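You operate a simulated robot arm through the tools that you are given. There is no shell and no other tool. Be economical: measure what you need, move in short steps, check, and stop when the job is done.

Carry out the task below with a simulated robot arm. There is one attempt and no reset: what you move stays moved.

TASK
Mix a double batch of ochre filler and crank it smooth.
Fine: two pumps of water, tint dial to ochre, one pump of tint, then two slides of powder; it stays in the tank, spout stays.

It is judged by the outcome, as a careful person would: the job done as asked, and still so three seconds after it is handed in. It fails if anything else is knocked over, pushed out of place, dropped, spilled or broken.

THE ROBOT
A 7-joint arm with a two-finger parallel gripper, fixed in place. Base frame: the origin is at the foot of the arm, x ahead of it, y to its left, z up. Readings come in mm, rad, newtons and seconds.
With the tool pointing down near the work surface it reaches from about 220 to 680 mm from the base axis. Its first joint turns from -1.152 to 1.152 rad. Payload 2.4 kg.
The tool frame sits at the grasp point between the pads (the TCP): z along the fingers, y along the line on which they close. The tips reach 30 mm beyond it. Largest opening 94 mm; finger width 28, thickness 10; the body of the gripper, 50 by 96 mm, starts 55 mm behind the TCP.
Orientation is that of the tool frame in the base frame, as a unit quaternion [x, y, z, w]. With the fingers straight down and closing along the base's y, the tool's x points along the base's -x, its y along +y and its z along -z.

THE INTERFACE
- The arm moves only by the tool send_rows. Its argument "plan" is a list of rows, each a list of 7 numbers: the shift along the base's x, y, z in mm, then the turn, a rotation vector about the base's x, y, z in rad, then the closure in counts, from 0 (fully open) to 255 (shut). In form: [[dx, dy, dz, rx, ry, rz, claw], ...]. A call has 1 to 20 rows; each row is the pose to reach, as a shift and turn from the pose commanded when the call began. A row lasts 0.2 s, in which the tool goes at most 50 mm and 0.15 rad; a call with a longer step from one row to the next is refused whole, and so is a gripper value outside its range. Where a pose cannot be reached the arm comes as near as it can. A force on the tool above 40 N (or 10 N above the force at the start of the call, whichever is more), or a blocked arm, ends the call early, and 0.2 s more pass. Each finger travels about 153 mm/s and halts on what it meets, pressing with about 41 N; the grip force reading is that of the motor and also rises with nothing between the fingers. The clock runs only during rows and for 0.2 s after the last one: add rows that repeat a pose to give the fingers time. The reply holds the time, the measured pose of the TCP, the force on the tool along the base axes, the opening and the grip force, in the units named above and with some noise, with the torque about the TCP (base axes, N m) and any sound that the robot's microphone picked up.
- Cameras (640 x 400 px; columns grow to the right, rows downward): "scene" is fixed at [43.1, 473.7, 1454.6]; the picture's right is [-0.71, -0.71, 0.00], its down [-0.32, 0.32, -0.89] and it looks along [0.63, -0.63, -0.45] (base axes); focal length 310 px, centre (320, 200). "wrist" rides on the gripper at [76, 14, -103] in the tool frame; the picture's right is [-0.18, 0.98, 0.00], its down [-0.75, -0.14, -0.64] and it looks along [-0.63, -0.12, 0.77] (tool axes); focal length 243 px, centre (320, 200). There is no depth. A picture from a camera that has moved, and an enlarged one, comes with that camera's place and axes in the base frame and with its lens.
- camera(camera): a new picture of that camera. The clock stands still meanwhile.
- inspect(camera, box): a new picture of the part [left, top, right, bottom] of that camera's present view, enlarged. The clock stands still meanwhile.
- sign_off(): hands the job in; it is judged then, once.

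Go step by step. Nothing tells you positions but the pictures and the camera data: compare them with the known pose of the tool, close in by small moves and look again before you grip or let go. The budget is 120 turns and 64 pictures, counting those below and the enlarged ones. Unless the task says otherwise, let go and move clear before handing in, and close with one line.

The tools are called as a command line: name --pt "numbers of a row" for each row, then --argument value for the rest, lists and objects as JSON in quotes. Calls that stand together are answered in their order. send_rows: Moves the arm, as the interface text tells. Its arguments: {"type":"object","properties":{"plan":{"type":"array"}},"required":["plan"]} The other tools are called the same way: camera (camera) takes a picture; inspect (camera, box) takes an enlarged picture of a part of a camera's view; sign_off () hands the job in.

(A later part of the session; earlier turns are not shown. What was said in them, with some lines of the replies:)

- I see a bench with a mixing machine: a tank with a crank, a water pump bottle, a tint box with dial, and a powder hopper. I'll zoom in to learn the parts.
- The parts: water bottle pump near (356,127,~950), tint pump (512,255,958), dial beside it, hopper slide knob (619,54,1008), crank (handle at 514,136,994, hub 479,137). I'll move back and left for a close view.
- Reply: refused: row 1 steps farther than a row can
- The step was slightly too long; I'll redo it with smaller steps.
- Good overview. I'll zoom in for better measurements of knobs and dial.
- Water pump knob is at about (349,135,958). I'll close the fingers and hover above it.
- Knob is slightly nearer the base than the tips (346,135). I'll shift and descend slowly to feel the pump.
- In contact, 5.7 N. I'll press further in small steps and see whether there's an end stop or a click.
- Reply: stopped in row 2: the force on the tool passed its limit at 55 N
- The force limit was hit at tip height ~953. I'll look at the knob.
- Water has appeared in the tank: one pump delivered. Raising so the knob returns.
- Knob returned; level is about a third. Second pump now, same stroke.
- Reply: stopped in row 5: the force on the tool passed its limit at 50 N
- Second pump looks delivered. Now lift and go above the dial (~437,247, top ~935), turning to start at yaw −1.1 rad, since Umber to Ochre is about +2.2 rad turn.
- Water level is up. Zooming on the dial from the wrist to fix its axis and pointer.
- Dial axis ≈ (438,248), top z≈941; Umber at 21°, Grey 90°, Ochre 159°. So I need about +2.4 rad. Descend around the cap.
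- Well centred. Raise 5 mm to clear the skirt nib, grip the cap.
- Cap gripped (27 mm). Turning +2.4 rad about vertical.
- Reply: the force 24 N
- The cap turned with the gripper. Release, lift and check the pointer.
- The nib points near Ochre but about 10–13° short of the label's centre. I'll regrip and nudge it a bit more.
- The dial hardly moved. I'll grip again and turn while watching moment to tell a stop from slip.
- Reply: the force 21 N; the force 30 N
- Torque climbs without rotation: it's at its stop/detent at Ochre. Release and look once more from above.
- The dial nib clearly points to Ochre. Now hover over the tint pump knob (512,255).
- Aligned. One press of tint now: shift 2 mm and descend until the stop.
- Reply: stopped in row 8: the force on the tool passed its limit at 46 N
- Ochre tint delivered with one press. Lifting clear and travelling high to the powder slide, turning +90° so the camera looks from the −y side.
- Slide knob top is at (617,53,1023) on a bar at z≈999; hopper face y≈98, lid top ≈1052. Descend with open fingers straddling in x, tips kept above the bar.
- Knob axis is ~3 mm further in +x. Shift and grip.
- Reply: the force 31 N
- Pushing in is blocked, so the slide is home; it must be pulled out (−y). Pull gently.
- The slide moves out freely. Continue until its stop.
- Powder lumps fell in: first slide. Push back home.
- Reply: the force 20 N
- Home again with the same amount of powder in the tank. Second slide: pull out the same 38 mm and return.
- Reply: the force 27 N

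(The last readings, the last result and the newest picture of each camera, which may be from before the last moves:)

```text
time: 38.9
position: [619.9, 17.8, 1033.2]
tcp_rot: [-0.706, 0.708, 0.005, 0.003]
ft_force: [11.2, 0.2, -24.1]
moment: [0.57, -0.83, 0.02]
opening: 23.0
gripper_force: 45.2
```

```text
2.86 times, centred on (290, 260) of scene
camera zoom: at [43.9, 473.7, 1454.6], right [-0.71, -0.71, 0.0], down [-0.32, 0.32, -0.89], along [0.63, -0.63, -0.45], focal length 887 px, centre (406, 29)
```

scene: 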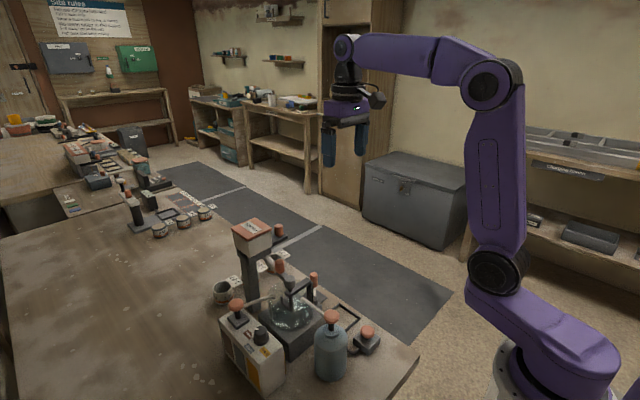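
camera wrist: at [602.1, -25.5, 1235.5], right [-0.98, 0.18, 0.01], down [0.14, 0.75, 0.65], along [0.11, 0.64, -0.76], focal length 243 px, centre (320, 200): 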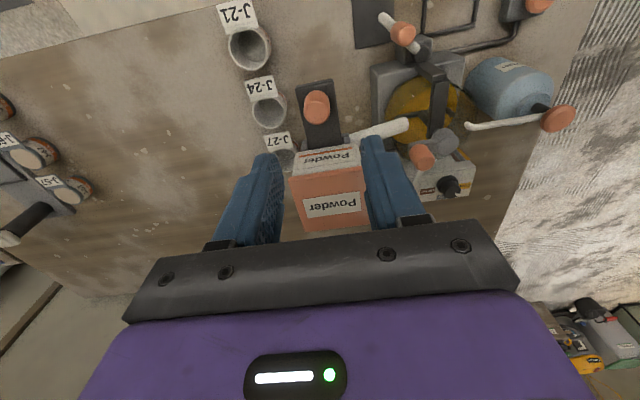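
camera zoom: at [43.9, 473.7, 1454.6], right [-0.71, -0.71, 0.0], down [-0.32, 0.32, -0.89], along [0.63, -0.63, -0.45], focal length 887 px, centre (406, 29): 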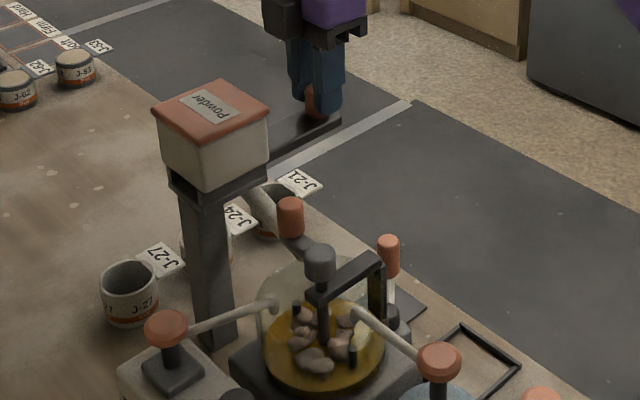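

I can't tell if more powder fell; zoom the tank closely.

inspect --camera "scene" --box '[270, 270, 330, 330]'

```text
6.67 times, centred on (300, 300) of scene
camera zoom: at [43.9, 473.7, 1454.6], right [-0.71, -0.71, 0.0], down [-0.32, 0.32, -0.89], along [0.63, -0.63, -0.45], focal length 2070 px, centre (453, -467)
```

zoom: 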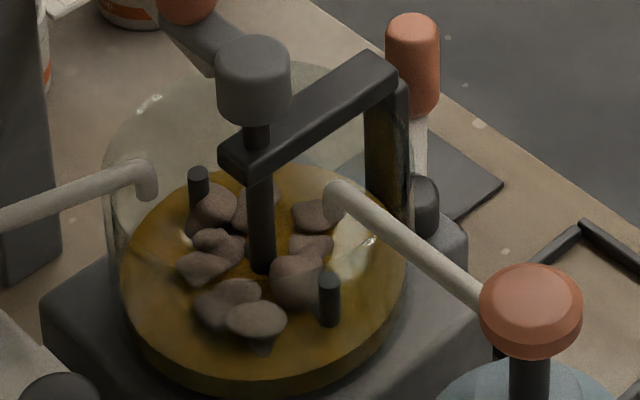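

Pulling the last bit to the hard stop is harmless and ensures a full stroke.

send_rows --pt "0 -3 0 0 0 0 215" --pt "0 -6 0 0 0 0 215" --pt "0 -9 0 0 0 0 215" --pt "0 -9 0 0 0 0 215"

inspect --camera "scene" --box '[270, 270, 330, 330]'

```text
time: 39.9
position: [619.3, 13.8, 1034.5]
tcp_rot: [0.708, -0.706, -0.006, -0.002]
ft_force: [7.7, 16.1, -18.6]
moment: [-0.24, -0.74, 0.01]
opening: 23.1
gripper_force: 44.8
```

```text
6.67 times, centred on (300, 300) of scene
camera zoom: at [43.7, 474.2, 1454.5], right [-0.71, -0.71, 0.0], down [-0.32, 0.32, -0.89], along [0.63, -0.63, -0.45], focal length 2070 px, centre (453, -467)
```

zoom: 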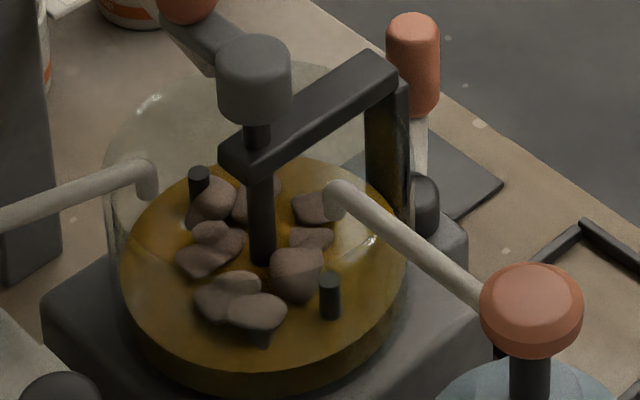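

The level and lumps rose: the second dose is in. Push the slide back home.

send_rows --pt "0 8 0 0 0 0 215" --pt "0 16 0 0 0 0 215" --pt "0 24 0 0 0 0 215" --pt "0 32 0 0 0 0 215" --pt "0 40 0 0 0 0 215" --pt "0 46 0 0 0 0 215" --pt "0 48 0 0 0 0 215" --pt "0 46 0 0 0 0 215"

inspect --camera "scene" --box '[220, 190, 360, 330]'

```text
time: 41.7
position: [619.6, 53.1, 1033.9]
tcp_rot: [-0.706, 0.708, 0.005, 0.002]
ft_force: [-1.9, -6.7, 1.3]
moment: [-0.45, -0.52, -0.13]
opening: 22.8
gripper_force: 45.2
```

```text
2.86 times, centred on (290, 260) of scene
camera zoom: at [43.0, 473.5, 1454.7], right [-0.71, -0.71, 0.0], down [-0.32, 0.32, -0.89], along [0.63, -0.63, -0.45], focal length 887 px, centre (406, 29)
```

zoom: 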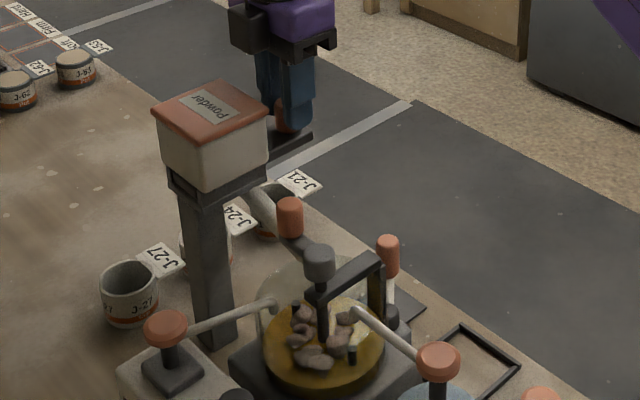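

Slide is home with two doses in. Release, lift, and go above the crank handle (513,136) at yaw 0.

send_rows --pt "0 -2 0 0 0 0 120" --pt "0 -2 0 0 0 0 120" --pt "0 -2 35 0 0 0 120" --pt "0 -2 75 0 0 -0.14 120" --pt "0 0 95 0 0 -0.28 120" --pt "-15 10 95 0 0 -0.42 120" --pt "-30 20 95 0 0 -0.56 120" --pt "-45 32 95 0 0 -0.7 120" --pt "-60 45 95 0 0 -0.84 120" --pt "-75 57 90 0 0 -0.98 120" --pt "-90 70 85 0 0 -1.12 120" --pt "-100 80 75 0 0 -1.26 120" --pt "-106 83 65 0 0 -1.4 120" --pt "-106 83 55 0 0 -1.54 120" --pt "-106 83 55 0 0 -1.57 120" --pt "-106 83 55 0 0 -1.57 120"

inspect --camera "wrist" --box '[220, 40, 420, 190]'

inspect --camera "scene" --box '[230, 220, 350, 340]'

```text
time: 45.1
position: [514.8, 136.9, 1088.1]
tcp_rot: [0.001, 1.0, 0.003, 0.005]
ft_force: [0.1, 0.1, 0.3]
moment: [0.01, 0.0, 0.02]
opening: 49.7
gripper_force: 0.2
```

```text
2.67 times, centred on (320, 115) of wrist
camera zoom: at [435.0, 152.0, 1191.2], right [0.18, 0.98, 0.01], down [0.75, -0.14, 0.65], along [0.64, -0.12, -0.76], focal length 647 px, centre (320, 427)
```

zoom: 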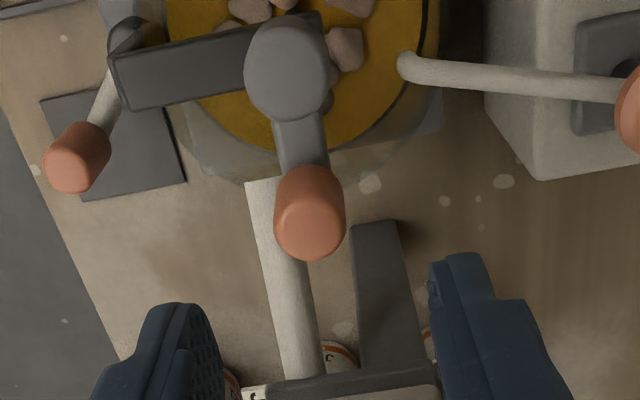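

```text
3.33 times, centred on (290, 280) of scene
camera zoom: at [43.1, 473.7, 1454.6], right [-0.71, -0.71, 0.0], down [-0.32, 0.32, -0.89], along [0.63, -0.63, -0.45], focal length 1035 px, centre (420, -67)
```

zoom: 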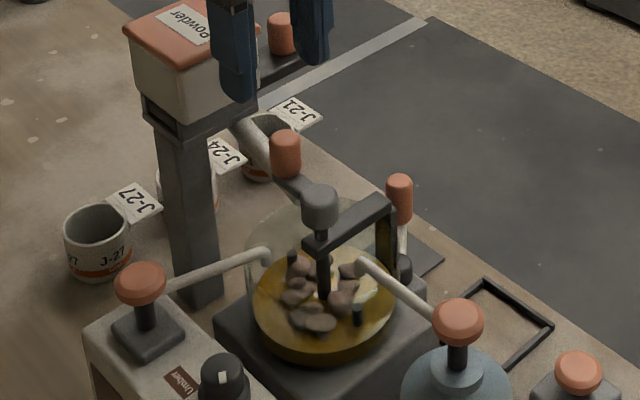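

Handle top (514,134,1007), hub (479,134) top ≈978, radius ≈35. Descend with tips at ~988 and grip.

send_rows --pt "-1 -3 -30 0 0 0 120" --pt "-1 -3 -60 0 0 0 120" --pt "-1 -3 -70 0 0 0 120" --pt "-1 -3 -70 0 0 0 160" --pt "-1 -3 -70 0 0 0 215" --pt "-1 -3 -70 0 0 0 215" --pt "-1 -3 -70 0 0 0 215"

inspect --camera "wrist" --box '[220, 60, 420, 210]'

```text
time: 46.7
position: [512.2, 133.1, 1018.1]
tcp_rot: [0.0, 1.0, 0.001, 0.005]
ft_force: [2.2, -1.1, -3.6]
moment: [-0.64, -0.24, -0.02]
opening: 21.1
gripper_force: 44.9
```

```text
2.67 times, centred on (320, 135) of wrist
camera zoom: at [434.1, 147.5, 1119.7], right [0.18, 0.98, 0.01], down [0.75, -0.14, 0.65], along [0.64, -0.11, -0.76], focal length 647 px, centre (320, 373)
```

zoom: 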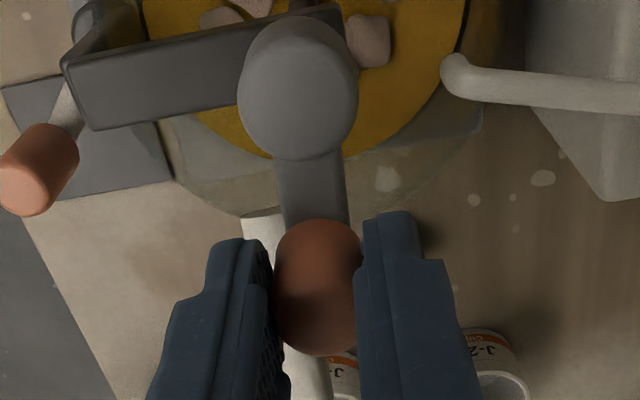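

Gripped (21 mm). Try a 90° arc counter-clockwise about the hub (radius ~36) and check forces.

send_rows --pt "-0.8 7.5 0 0 0 0 215" --pt "-3.1 14.6 0 0 0 0 215" --pt "-7 21.2 0 0 0 0 215" --pt "-12 26.8 0 0 0 0 215" --pt "-18 31.2 0 0 0 0 215" --pt "-25 34.2 0 0 0 0 215" --pt "-32 35.8 0 0 0 0 215" --pt "-36 36 0 0 0 0 215"

inspect --camera "scene" --box '[240, 220, 360, 340]'

```text
time: 48.5
position: [475.4, 170.2, 1017.7]
tcp_rot: [0.0, 1.0, 0.002, 0.003]
ft_force: [-0.1, 4.1, -28.2]
moment: [-0.5, -0.59, 0.03]
opening: 21.2
gripper_force: 44.7
```

```text
3.33 times, centred on (300, 280) of scene
camera zoom: at [43.5, 474.0, 1454.5], right [-0.71, -0.71, 0.0], down [-0.32, 0.32, -0.89], along [0.63, -0.63, -0.45], focal length 1035 px, centre (387, -67)
```

zoom: 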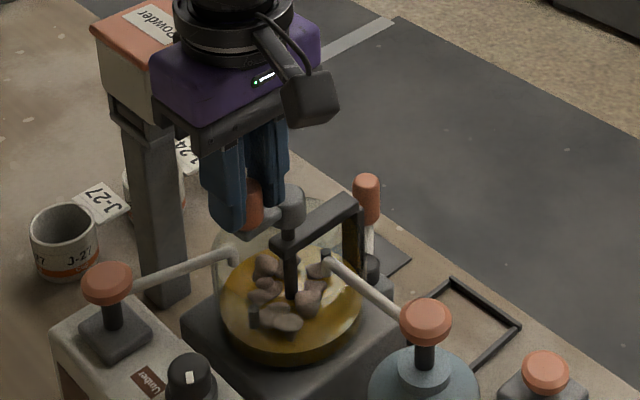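

The crank turns freely. Continue with a full turn.

send_rows --pt "-11.1 -1.8 -2 0 0 0 215" --pt "-21.2 -6.9 -2 0 0 0 215" --pt "-29.1 -14.8 -2 0 0 0 215" --pt "-34.2 -24.9 -2 0 0 0 215" --pt "-36 -36 -2 0 0 0 215" --pt "-34.2 -47.1 -2 0 0 0 215" --pt "-29.1 -57.2 -2 0 0 0 215" --pt "-21.2 -65.1 -2 0 0 0 215" --pt "-11.1 -70.2 -2 0 0 0 215" --pt "0 -72 -2 0 0 0 215" --pt "11.1 -70.2 -2 0 0 0 215" --pt "21.2 -65.1 -2 0 0 0 215" --pt "29.1 -57.2 -2 0 0 0 215" --pt "34.2 -47.1 -2 0 0 0 215" --pt "36 -36 -2 0 0 0 215" --pt "34.2 -24.9 -2 0 0 0 215" --pt "29.1 -14.8 -2 0 0 0 215" --pt "21.2 -6.9 -2 0 0 0 215" --pt "11.1 -1.8 -2 0 0 0 215" --pt "0 0 -2 0 0 0 215"

inspect --camera "scene" --box '[240, 220, 360, 340]'

```text
time: 52.7
position: [477.5, 169.9, 1018.0]
tcp_rot: [0.0, 1.0, 0.002, 0.006]
ft_force: [0.0, 3.2, 15.8]
moment: [-0.52, -0.47, 0.02]
opening: 21.1
gripper_force: 45.2
```

```text
3.33 times, centred on (300, 280) of scene
camera zoom: at [42.8, 473.7, 1454.6], right [-0.71, -0.71, 0.0], down [-0.32, 0.32, -0.89], along [0.63, -0.63, -0.45], focal length 1035 px, centre (387, -67)
```

zoom: 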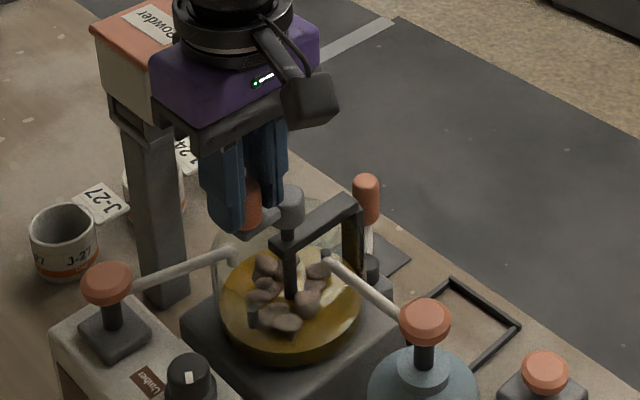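

A full turn works and lumps shrink slightly. More turns.

send_rows --pt "-11.1 -1.8 1 0 0 0 215" --pt "-21.2 -6.9 1 0 0 0 215" --pt "-29.1 -14.8 1 0 0 0 215" --pt "-34.2 -24.9 1 0 0 0 215" --pt "-36 -36 1 0 0 0 215" --pt "-34.2 -47.1 1 0 0 0 215" --pt "-29.1 -57.2 1 0 0 0 215" --pt "-21.2 -65.1 1 0 0 0 215" --pt "-11.1 -70.2 1 0 0 0 215" --pt "0 -72 1 0 0 0 215" --pt "11.1 -70.2 1 0 0 0 215" --pt "21.2 -65.1 1 0 0 0 215" --pt "29.1 -57.2 1 0 0 0 215" --pt "34.2 -47.1 1 0 0 0 215" --pt "36 -36 1 0 0 0 215" --pt "34.2 -24.9 1 0 0 0 215" --pt "29.1 -14.8 1 0 0 0 215" --pt "21.2 -6.9 1 0 0 0 215" --pt "11.1 -1.8 1 0 0 0 215" --pt "0 0 1 0 0 0 215"

send_rows --pt "-11.1 -1.8 0 0 0 0 215" --pt "-21.2 -6.9 0 0 0 0 215" --pt "-29.1 -14.8 0 0 0 0 215" --pt "-34.2 -24.9 0 0 0 0 215" --pt "-36 -36 0 0 0 0 215" --pt "-34.2 -47.1 0 0 0 0 215" --pt "-29.1 -57.2 0 0 0 0 215" --pt "-21.2 -65.1 0 0 0 0 215" --pt "-11.1 -70.2 0 0 0 0 215" --pt "0 -72 0 0 0 0 215" --pt "11.1 -70.2 0 0 0 0 215" --pt "21.2 -65.1 0 0 0 0 215" --pt "29.1 -57.2 0 0 0 0 215" --pt "34.2 -47.1 0 0 0 0 215" --pt "36 -36 0 0 0 0 215" --pt "34.2 -24.9 0 0 0 0 215" --pt "29.1 -14.8 0 0 0 0 215" --pt "21.2 -6.9 0 0 0 0 215" --pt "11.1 -1.8 0 0 0 0 215" --pt "0 0 0 0 0 0 215"

inspect --camera "scene" --box '[240, 220, 360, 340]'

```text
time: 56.9
position: [478.0, 169.7, 1017.3]
tcp_rot: [0.001, 1.0, 0.002, 0.004]
ft_force: [-0.7, -2.7, -17.7]
moment: [-0.63, -0.53, 0.0]
opening: 21.0
gripper_force: 45.2
```

```text
time: 58.2
position: [441.8, 133.6, 1016.9]
tcp_rot: [-0.001, 1.0, 0.002, 0.007]
ft_force: [7.2, -0.2, -8.5]
moment: [-0.66, 0.11, 0.0]
opening: 20.9
gripper_force: 45.5
stopped in row 6: the force on the tool passed its limit at 41 N (the readings are from after the stop); the commanded pose is now the measured one
```

```text
3.33 times, centred on (300, 280) of scene
camera zoom: at [43.4, 473.7, 1454.6], right [-0.71, -0.71, 0.0], down [-0.32, 0.32, -0.89], along [0.63, -0.63, -0.45], focal length 1035 px, centre (387, -67)
```

zoom: 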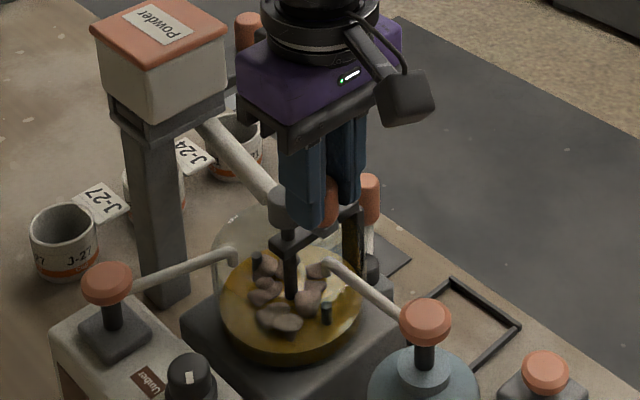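

Stopped at the −x side by vertical load. Zoom the tank to judge lump progress.

inspect --camera "scene" --box '[270, 270, 330, 330]'

```text
6.67 times, centred on (300, 300) of scene
camera zoom: at [43.4, 473.7, 1454.6], right [-0.71, -0.71, 0.0], down [-0.32, 0.32, -0.89], along [0.63, -0.63, -0.45], focal length 2070 px, centre (453, -467)
```

zoom: 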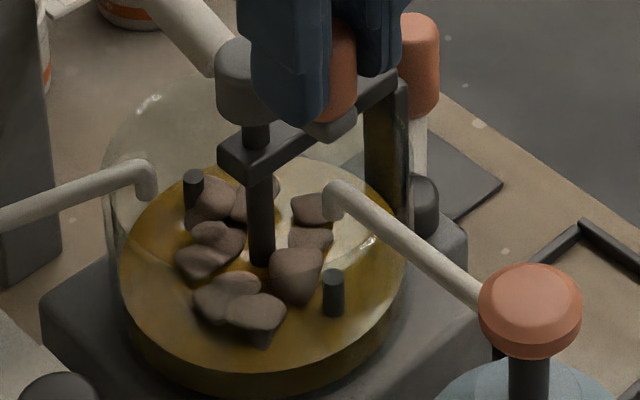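

Lumps are unchanged so far; likely several turns are needed. Continue from here.

send_rows --pt "1.8 -11.1 0 0 0 0 215" --pt "6.9 -21.2 0 0 0 0 215" --pt "14.8 -29.1 0 0 0 0 215" --pt "24.9 -34.2 0 0 0 0 215" --pt "36 -36 0 0 0 0 215" --pt "47.1 -34.2 0 0 0 0 215" --pt "57.2 -29.1 0 0 0 0 215" --pt "65.1 -21.2 0 0 0 0 215" --pt "70.2 -11.1 0 0 0 0 215" --pt "72 0 0 0 0 0 215" --pt "70.2 11.1 0 0 0 0 215" --pt "65.1 21.2 0 0 0 0 215" --pt "57.2 29.1 0 0 0 0 215" --pt "47.1 34.2 0 0 0 0 215" --pt "36 36 0 0 0 0 215" --pt "24.9 34.2 0 0 0 0 215" --pt "14.8 29.1 0 0 0 0 215" --pt "6.9 21.2 0 0 0 0 215" --pt "1.8 11.1 0 0 0 0 215" --pt "0 0 0 0 0 0 215"

send_rows --pt "1.8 -11.1 0 0 0 0 215" --pt "6.9 -21.2 0 0 0 0 215" --pt "14.8 -29.1 0 0 0 0 215" --pt "24.9 -34.2 0 0 0 0 215" --pt "36 -36 0 0 0 0 215" --pt "47.1 -34.2 0 0 0 0 215" --pt "57.2 -29.1 0 0 0 0 215" --pt "65.1 -21.2 0 0 0 0 215" --pt "70.2 -11.1 0 0 0 0 215" --pt "72 0 0 0 0 0 215" --pt "70.2 11.1 0 0 0 0 215" --pt "65.1 21.2 0 0 0 0 215" --pt "57.2 29.1 0 0 0 0 215" --pt "47.1 34.2 0 0 0 0 215" --pt "36 36 0 0 0 0 215" --pt "24.9 34.2 0 0 0 0 215" --pt "14.8 29.1 0 0 0 0 215" --pt "6.9 21.2 0 0 0 0 215" --pt "1.8 11.1 0 0 0 0 215" --pt "0 0 0 0 0 0 215"

inspect --camera "scene" --box '[270, 270, 330, 330]'

```text
time: 62.4
position: [442.9, 133.9, 1018.1]
tcp_rot: [0.001, 1.0, 0.004, 0.009]
ft_force: [11.7, -0.1, -6.8]
moment: [-0.69, 0.57, 0.02]
opening: 20.8
gripper_force: 44.6
```

```text
time: 66.6
position: [442.9, 133.6, 1018.7]
tcp_rot: [0.001, 1.0, 0.003, 0.007]
ft_force: [6.6, -0.3, 9.8]
moment: [-0.62, 0.83, -0.01]
opening: 20.9
gripper_force: 44.6
```

```text
6.67 times, centred on (300, 300) of scene
camera zoom: at [43.2, 473.7, 1454.6], right [-0.71, -0.71, 0.0], down [-0.32, 0.32, -0.89], along [0.63, -0.63, -0.45], focal length 2070 px, centre (453, -467)
```

zoom: 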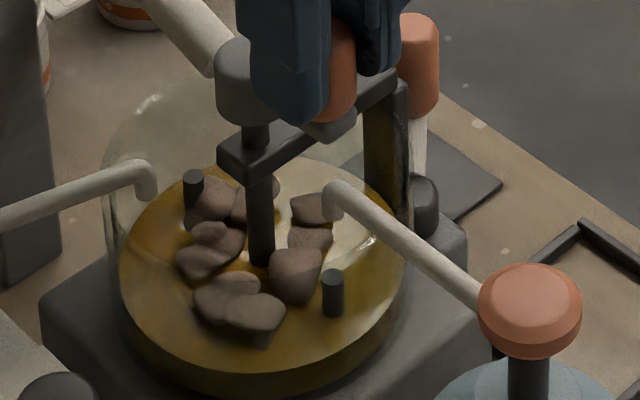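

No change after ~4.5 counter-clockwise turns. Try clockwise.

send_rows --pt "1.8 11.1 -0.5 0 0 0 215" --pt "6.9 21.2 -0.5 0 0 0 215" --pt "14.8 29.1 -0.5 0 0 0 215" --pt "24.9 34.2 -0.5 0 0 0 215" --pt "36 36 -0.5 0 0 0 215" --pt "47.1 34.2 -0.5 0 0 0 215" --pt "57.2 29.1 -0.5 0 0 0 215" --pt "65.1 21.2 -0.5 0 0 0 215" --pt "70.2 11.1 -0.5 0 0 0 215" --pt "72 0 -0.5 0 0 0 215" --pt "70.2 -11.1 -0.5 0 0 0 215" --pt "65.1 -21.2 -0.5 0 0 0 215" --pt "57.2 -29.1 -0.5 0 0 0 215" --pt "47.1 -34.2 -0.5 0 0 0 215" --pt "36 -36 -0.5 0 0 0 215" --pt "24.9 -34.2 -0.5 0 0 0 215" --pt "14.8 -29.1 -0.5 0 0 0 215" --pt "6.9 -21.2 -0.5 0 0 0 215" --pt "1.8 -11.1 -0.5 0 0 0 215" --pt "0 0 -0.5 0 0 0 215"

send_rows --pt "1.8 11.1 0 0 0 0 215" --pt "6.9 21.2 0 0 0 0 215" --pt "14.8 29.1 0 0 0 0 215" --pt "24.9 34.2 0 0 0 0 215" --pt "36 36 0 0 0 0 215" --pt "47.1 34.2 0 0 0 0 215" --pt "57.2 29.1 0 0 0 0 215" --pt "65.1 21.2 0 0 0 0 215" --pt "70.2 11.1 0 0 0 0 215" --pt "72 0 0 0 0 0 215" --pt "70.2 -11.1 0 0 0 0 215" --pt "65.1 -21.2 0 0 0 0 215" --pt "57.2 -29.1 0 0 0 0 215" --pt "47.1 -34.2 0 0 0 0 215" --pt "36 -36 0 0 0 0 215" --pt "24.9 -34.2 0 0 0 0 215" --pt "14.8 -29.1 0 0 0 0 215" --pt "6.9 -21.2 0 0 0 0 215" --pt "1.8 -11.1 0 0 0 0 215" --pt "0 0 0 0 0 0 215"

inspect --camera "scene" --box '[270, 270, 330, 330]'

```text
time: 70.8
position: [442.7, 131.9, 1018.0]
tcp_rot: [0.002, 1.0, 0.002, 0.007]
ft_force: [11.8, 0.6, 0.6]
moment: [-0.77, -0.78, -0.03]
opening: 21.0
gripper_force: 45.6
```

```text
time: 75.0
position: [443.1, 132.2, 1016.6]
tcp_rot: [0.001, 1.0, 0.002, 0.006]
ft_force: [4.1, 0.2, -9.1]
moment: [-0.37, -0.68, 0.0]
opening: 21.0
gripper_force: 44.9
```

```text
6.67 times, centred on (300, 300) of scene
camera zoom: at [43.3, 473.7, 1454.6], right [-0.71, -0.71, 0.0], down [-0.32, 0.32, -0.89], along [0.63, -0.63, -0.45], focal length 2070 px, centre (453, -467)
```

zoom: 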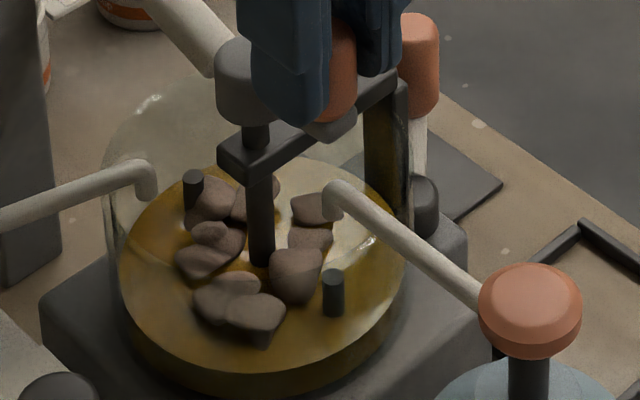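

Still unchanged; perhaps it needs brisk cranking. Try double speed, two turns per call.

send_rows --pt "1.8 11.1 0 0 0 0 215" --pt "14.8 29.1 0 0 0 0 215" --pt "36 36 0 0 0 0 215" --pt "57.2 29.1 0 0 0 0 215" --pt "70.2 11.1 0 0 0 0 215" --pt "70.2 -11.1 0 0 0 0 215" --pt "57.2 -29.1 0 0 0 0 215" --pt "36 -36 0 0 0 0 215" --pt "14.8 -29.1 0 0 0 0 215" --pt "1.8 -11.1 0 0 0 0 215" --pt "1.8 11.1 0 0 0 0 215" --pt "14.8 29.1 0 0 0 0 215" --pt "36 36 0 0 0 0 215" --pt "57.2 29.1 0 0 0 0 215" --pt "70.2 11.1 0 0 0 0 215" --pt "70.2 -11.1 0 0 0 0 215" --pt "57.2 -29.1 0 0 0 0 215" --pt "36 -36 0 0 0 0 215" --pt "14.8 -29.1 0 0 0 0 215" --pt "1.8 -11.1 0 0 0 0 215"

inspect --camera "scene" --box '[270, 270, 330, 330]'

```text
time: 79.2
position: [444.8, 121.8, 1017.5]
tcp_rot: [0.001, 1.0, 0.003, 0.007]
ft_force: [11.0, 4.4, 6.4]
moment: [-0.32, 1.07, 0.0]
opening: 21.0
gripper_force: 45.2
```

```text
6.67 times, centred on (300, 300) of scene
camera zoom: at [43.4, 473.8, 1454.6], right [-0.71, -0.71, 0.0], down [-0.32, 0.32, -0.89], along [0.63, -0.63, -0.45], focal length 2070 px, centre (453, -467)
```

zoom: 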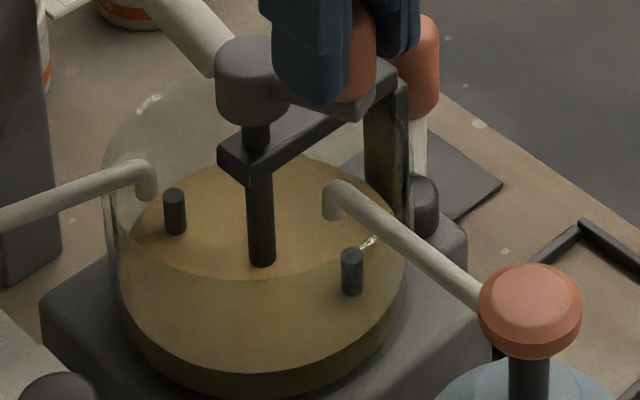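

The mix is smooth with no lumps. Release the crank, lift clear and retreat, then check.

send_rows --pt "0 0 0 0 0 0 120" --pt "0 0 0 0 0 0 120" --pt "0 0 30 0 0 0 120" --pt "0 0 75 0 0 0 120" --pt "0 0 120 0 0 0 120" --pt "-30 -20 150 0 0 0 120" --pt "-60 -40 170 0 0 0 120" --pt "-90 -80 180 0 0 0 120" --pt "-90 -120 190 0 0 0 120" --pt "-90 -120 190 0 0 0 120"

camera --camera "scene"

inspect --camera "scene" --box '[210, 220, 370, 380]'

camera --camera "wrist"

```text
refused: row 8 steps farther than a row can; nothing moved
```

```text
9 pictures are left
```

scene: 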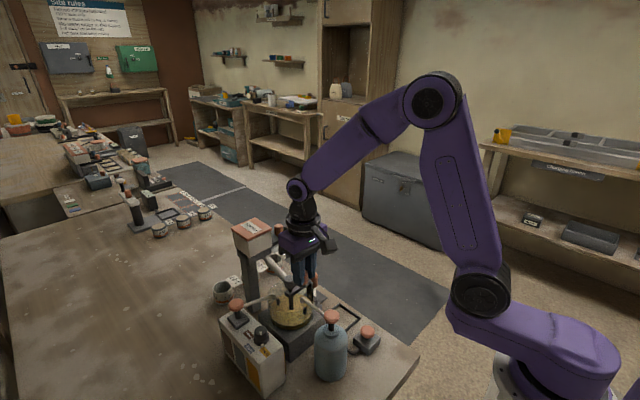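

```text
2.50 times, centred on (290, 300) of scene
camera zoom: at [43.4, 473.8, 1454.6], right [-0.71, -0.71, 0.0], down [-0.32, 0.32, -0.89], along [0.63, -0.63, -0.45], focal length 776 px, centre (395, -50)
```

zoom: 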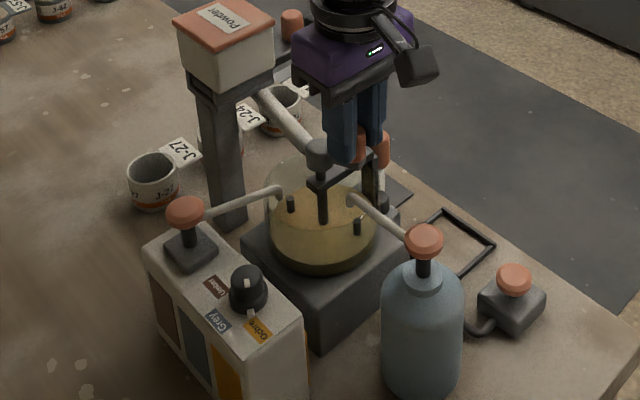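

```text
7 pictures are left
camera wrist: at [365.8, 136.2, 1119.2], right [0.18, 0.98, 0.01], down [0.74, -0.15, 0.65], along [0.64, -0.11, -0.76], focal length 243 px, centre (320, 200)
```

wrist: 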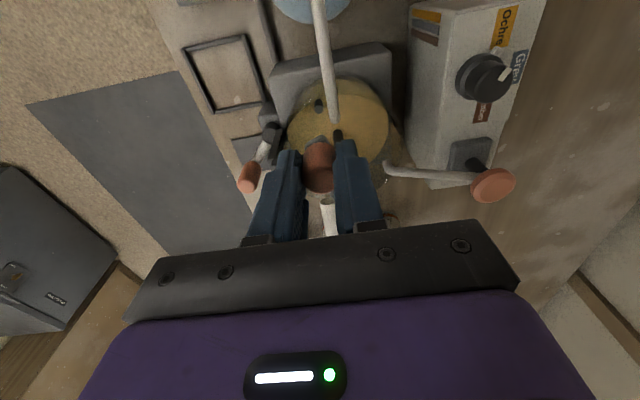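

One step was too long; everything else looks in place. Redo the release and retreat.

send_rows --pt "0 0 0 0 0 0 120" --pt "0 0 0 0 0 0 120" --pt "0 0 30 0 0 0 120" --pt "0 0 70 0 0 0 120" --pt "0 0 110 0 0 0 120" --pt "-20 -20 140 0 0 0 120" --pt "-40 -40 165 0 0 0 120" --pt "-60 -70 180 0 0 0 120" --pt "-60 -105 190 0 0 0 120" --pt "-60 -105 190 0 0 0 120"

inspect --camera "scene" --box '[210, 220, 370, 380]'

inspect --camera "scene" --box '[270, 270, 330, 330]'

```text
time: 81.4
position: [383.8, 16.9, 1206.9]
tcp_rot: [0.001, 1.0, 0.003, 0.006]
ft_force: [0.4, 0.1, -0.6]
moment: [0.02, 0.02, -0.03]
opening: 49.8
gripper_force: 0.1
```

```text
2.50 times, centred on (290, 300) of scene
camera zoom: at [43.1, 473.7, 1454.6], right [-0.71, -0.71, 0.0], down [-0.32, 0.32, -0.89], along [0.63, -0.63, -0.45], focal length 776 px, centre (395, -50)
```

zoom: 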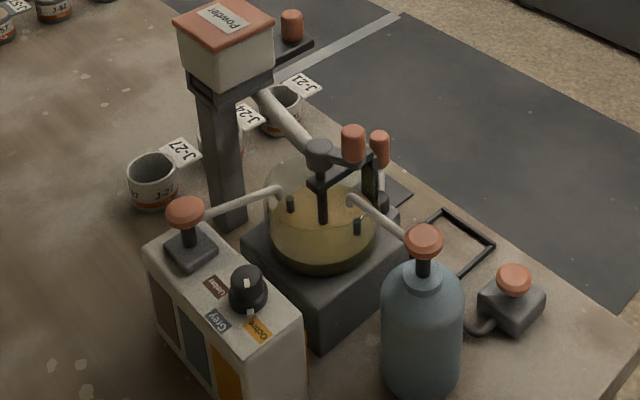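

```text
6.67 times, centred on (300, 300) of scene
camera zoom: at [43.1, 473.7, 1454.6], right [-0.71, -0.71, 0.0], down [-0.32, 0.32, -0.89], along [0.63, -0.63, -0.45], focal length 2070 px, centre (453, -467)
```

zoom: 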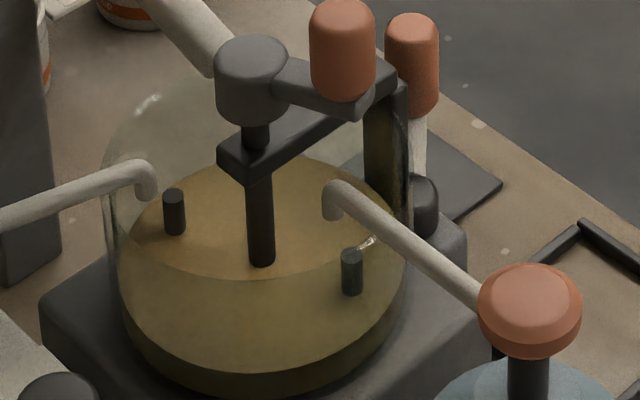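

The mix is smooth and ochre in the tank, the spout lever is untouched, the slide is home and the arm is clear. Handing in.

sign_off

```text
The job is handed in.
```

The double batch of ochre filler is mixed, cranked smooth and left in the tank. It took two pumps of water, one pump of tint with the dial on ochre, and two slides of powder, and I didn't touch the spout.
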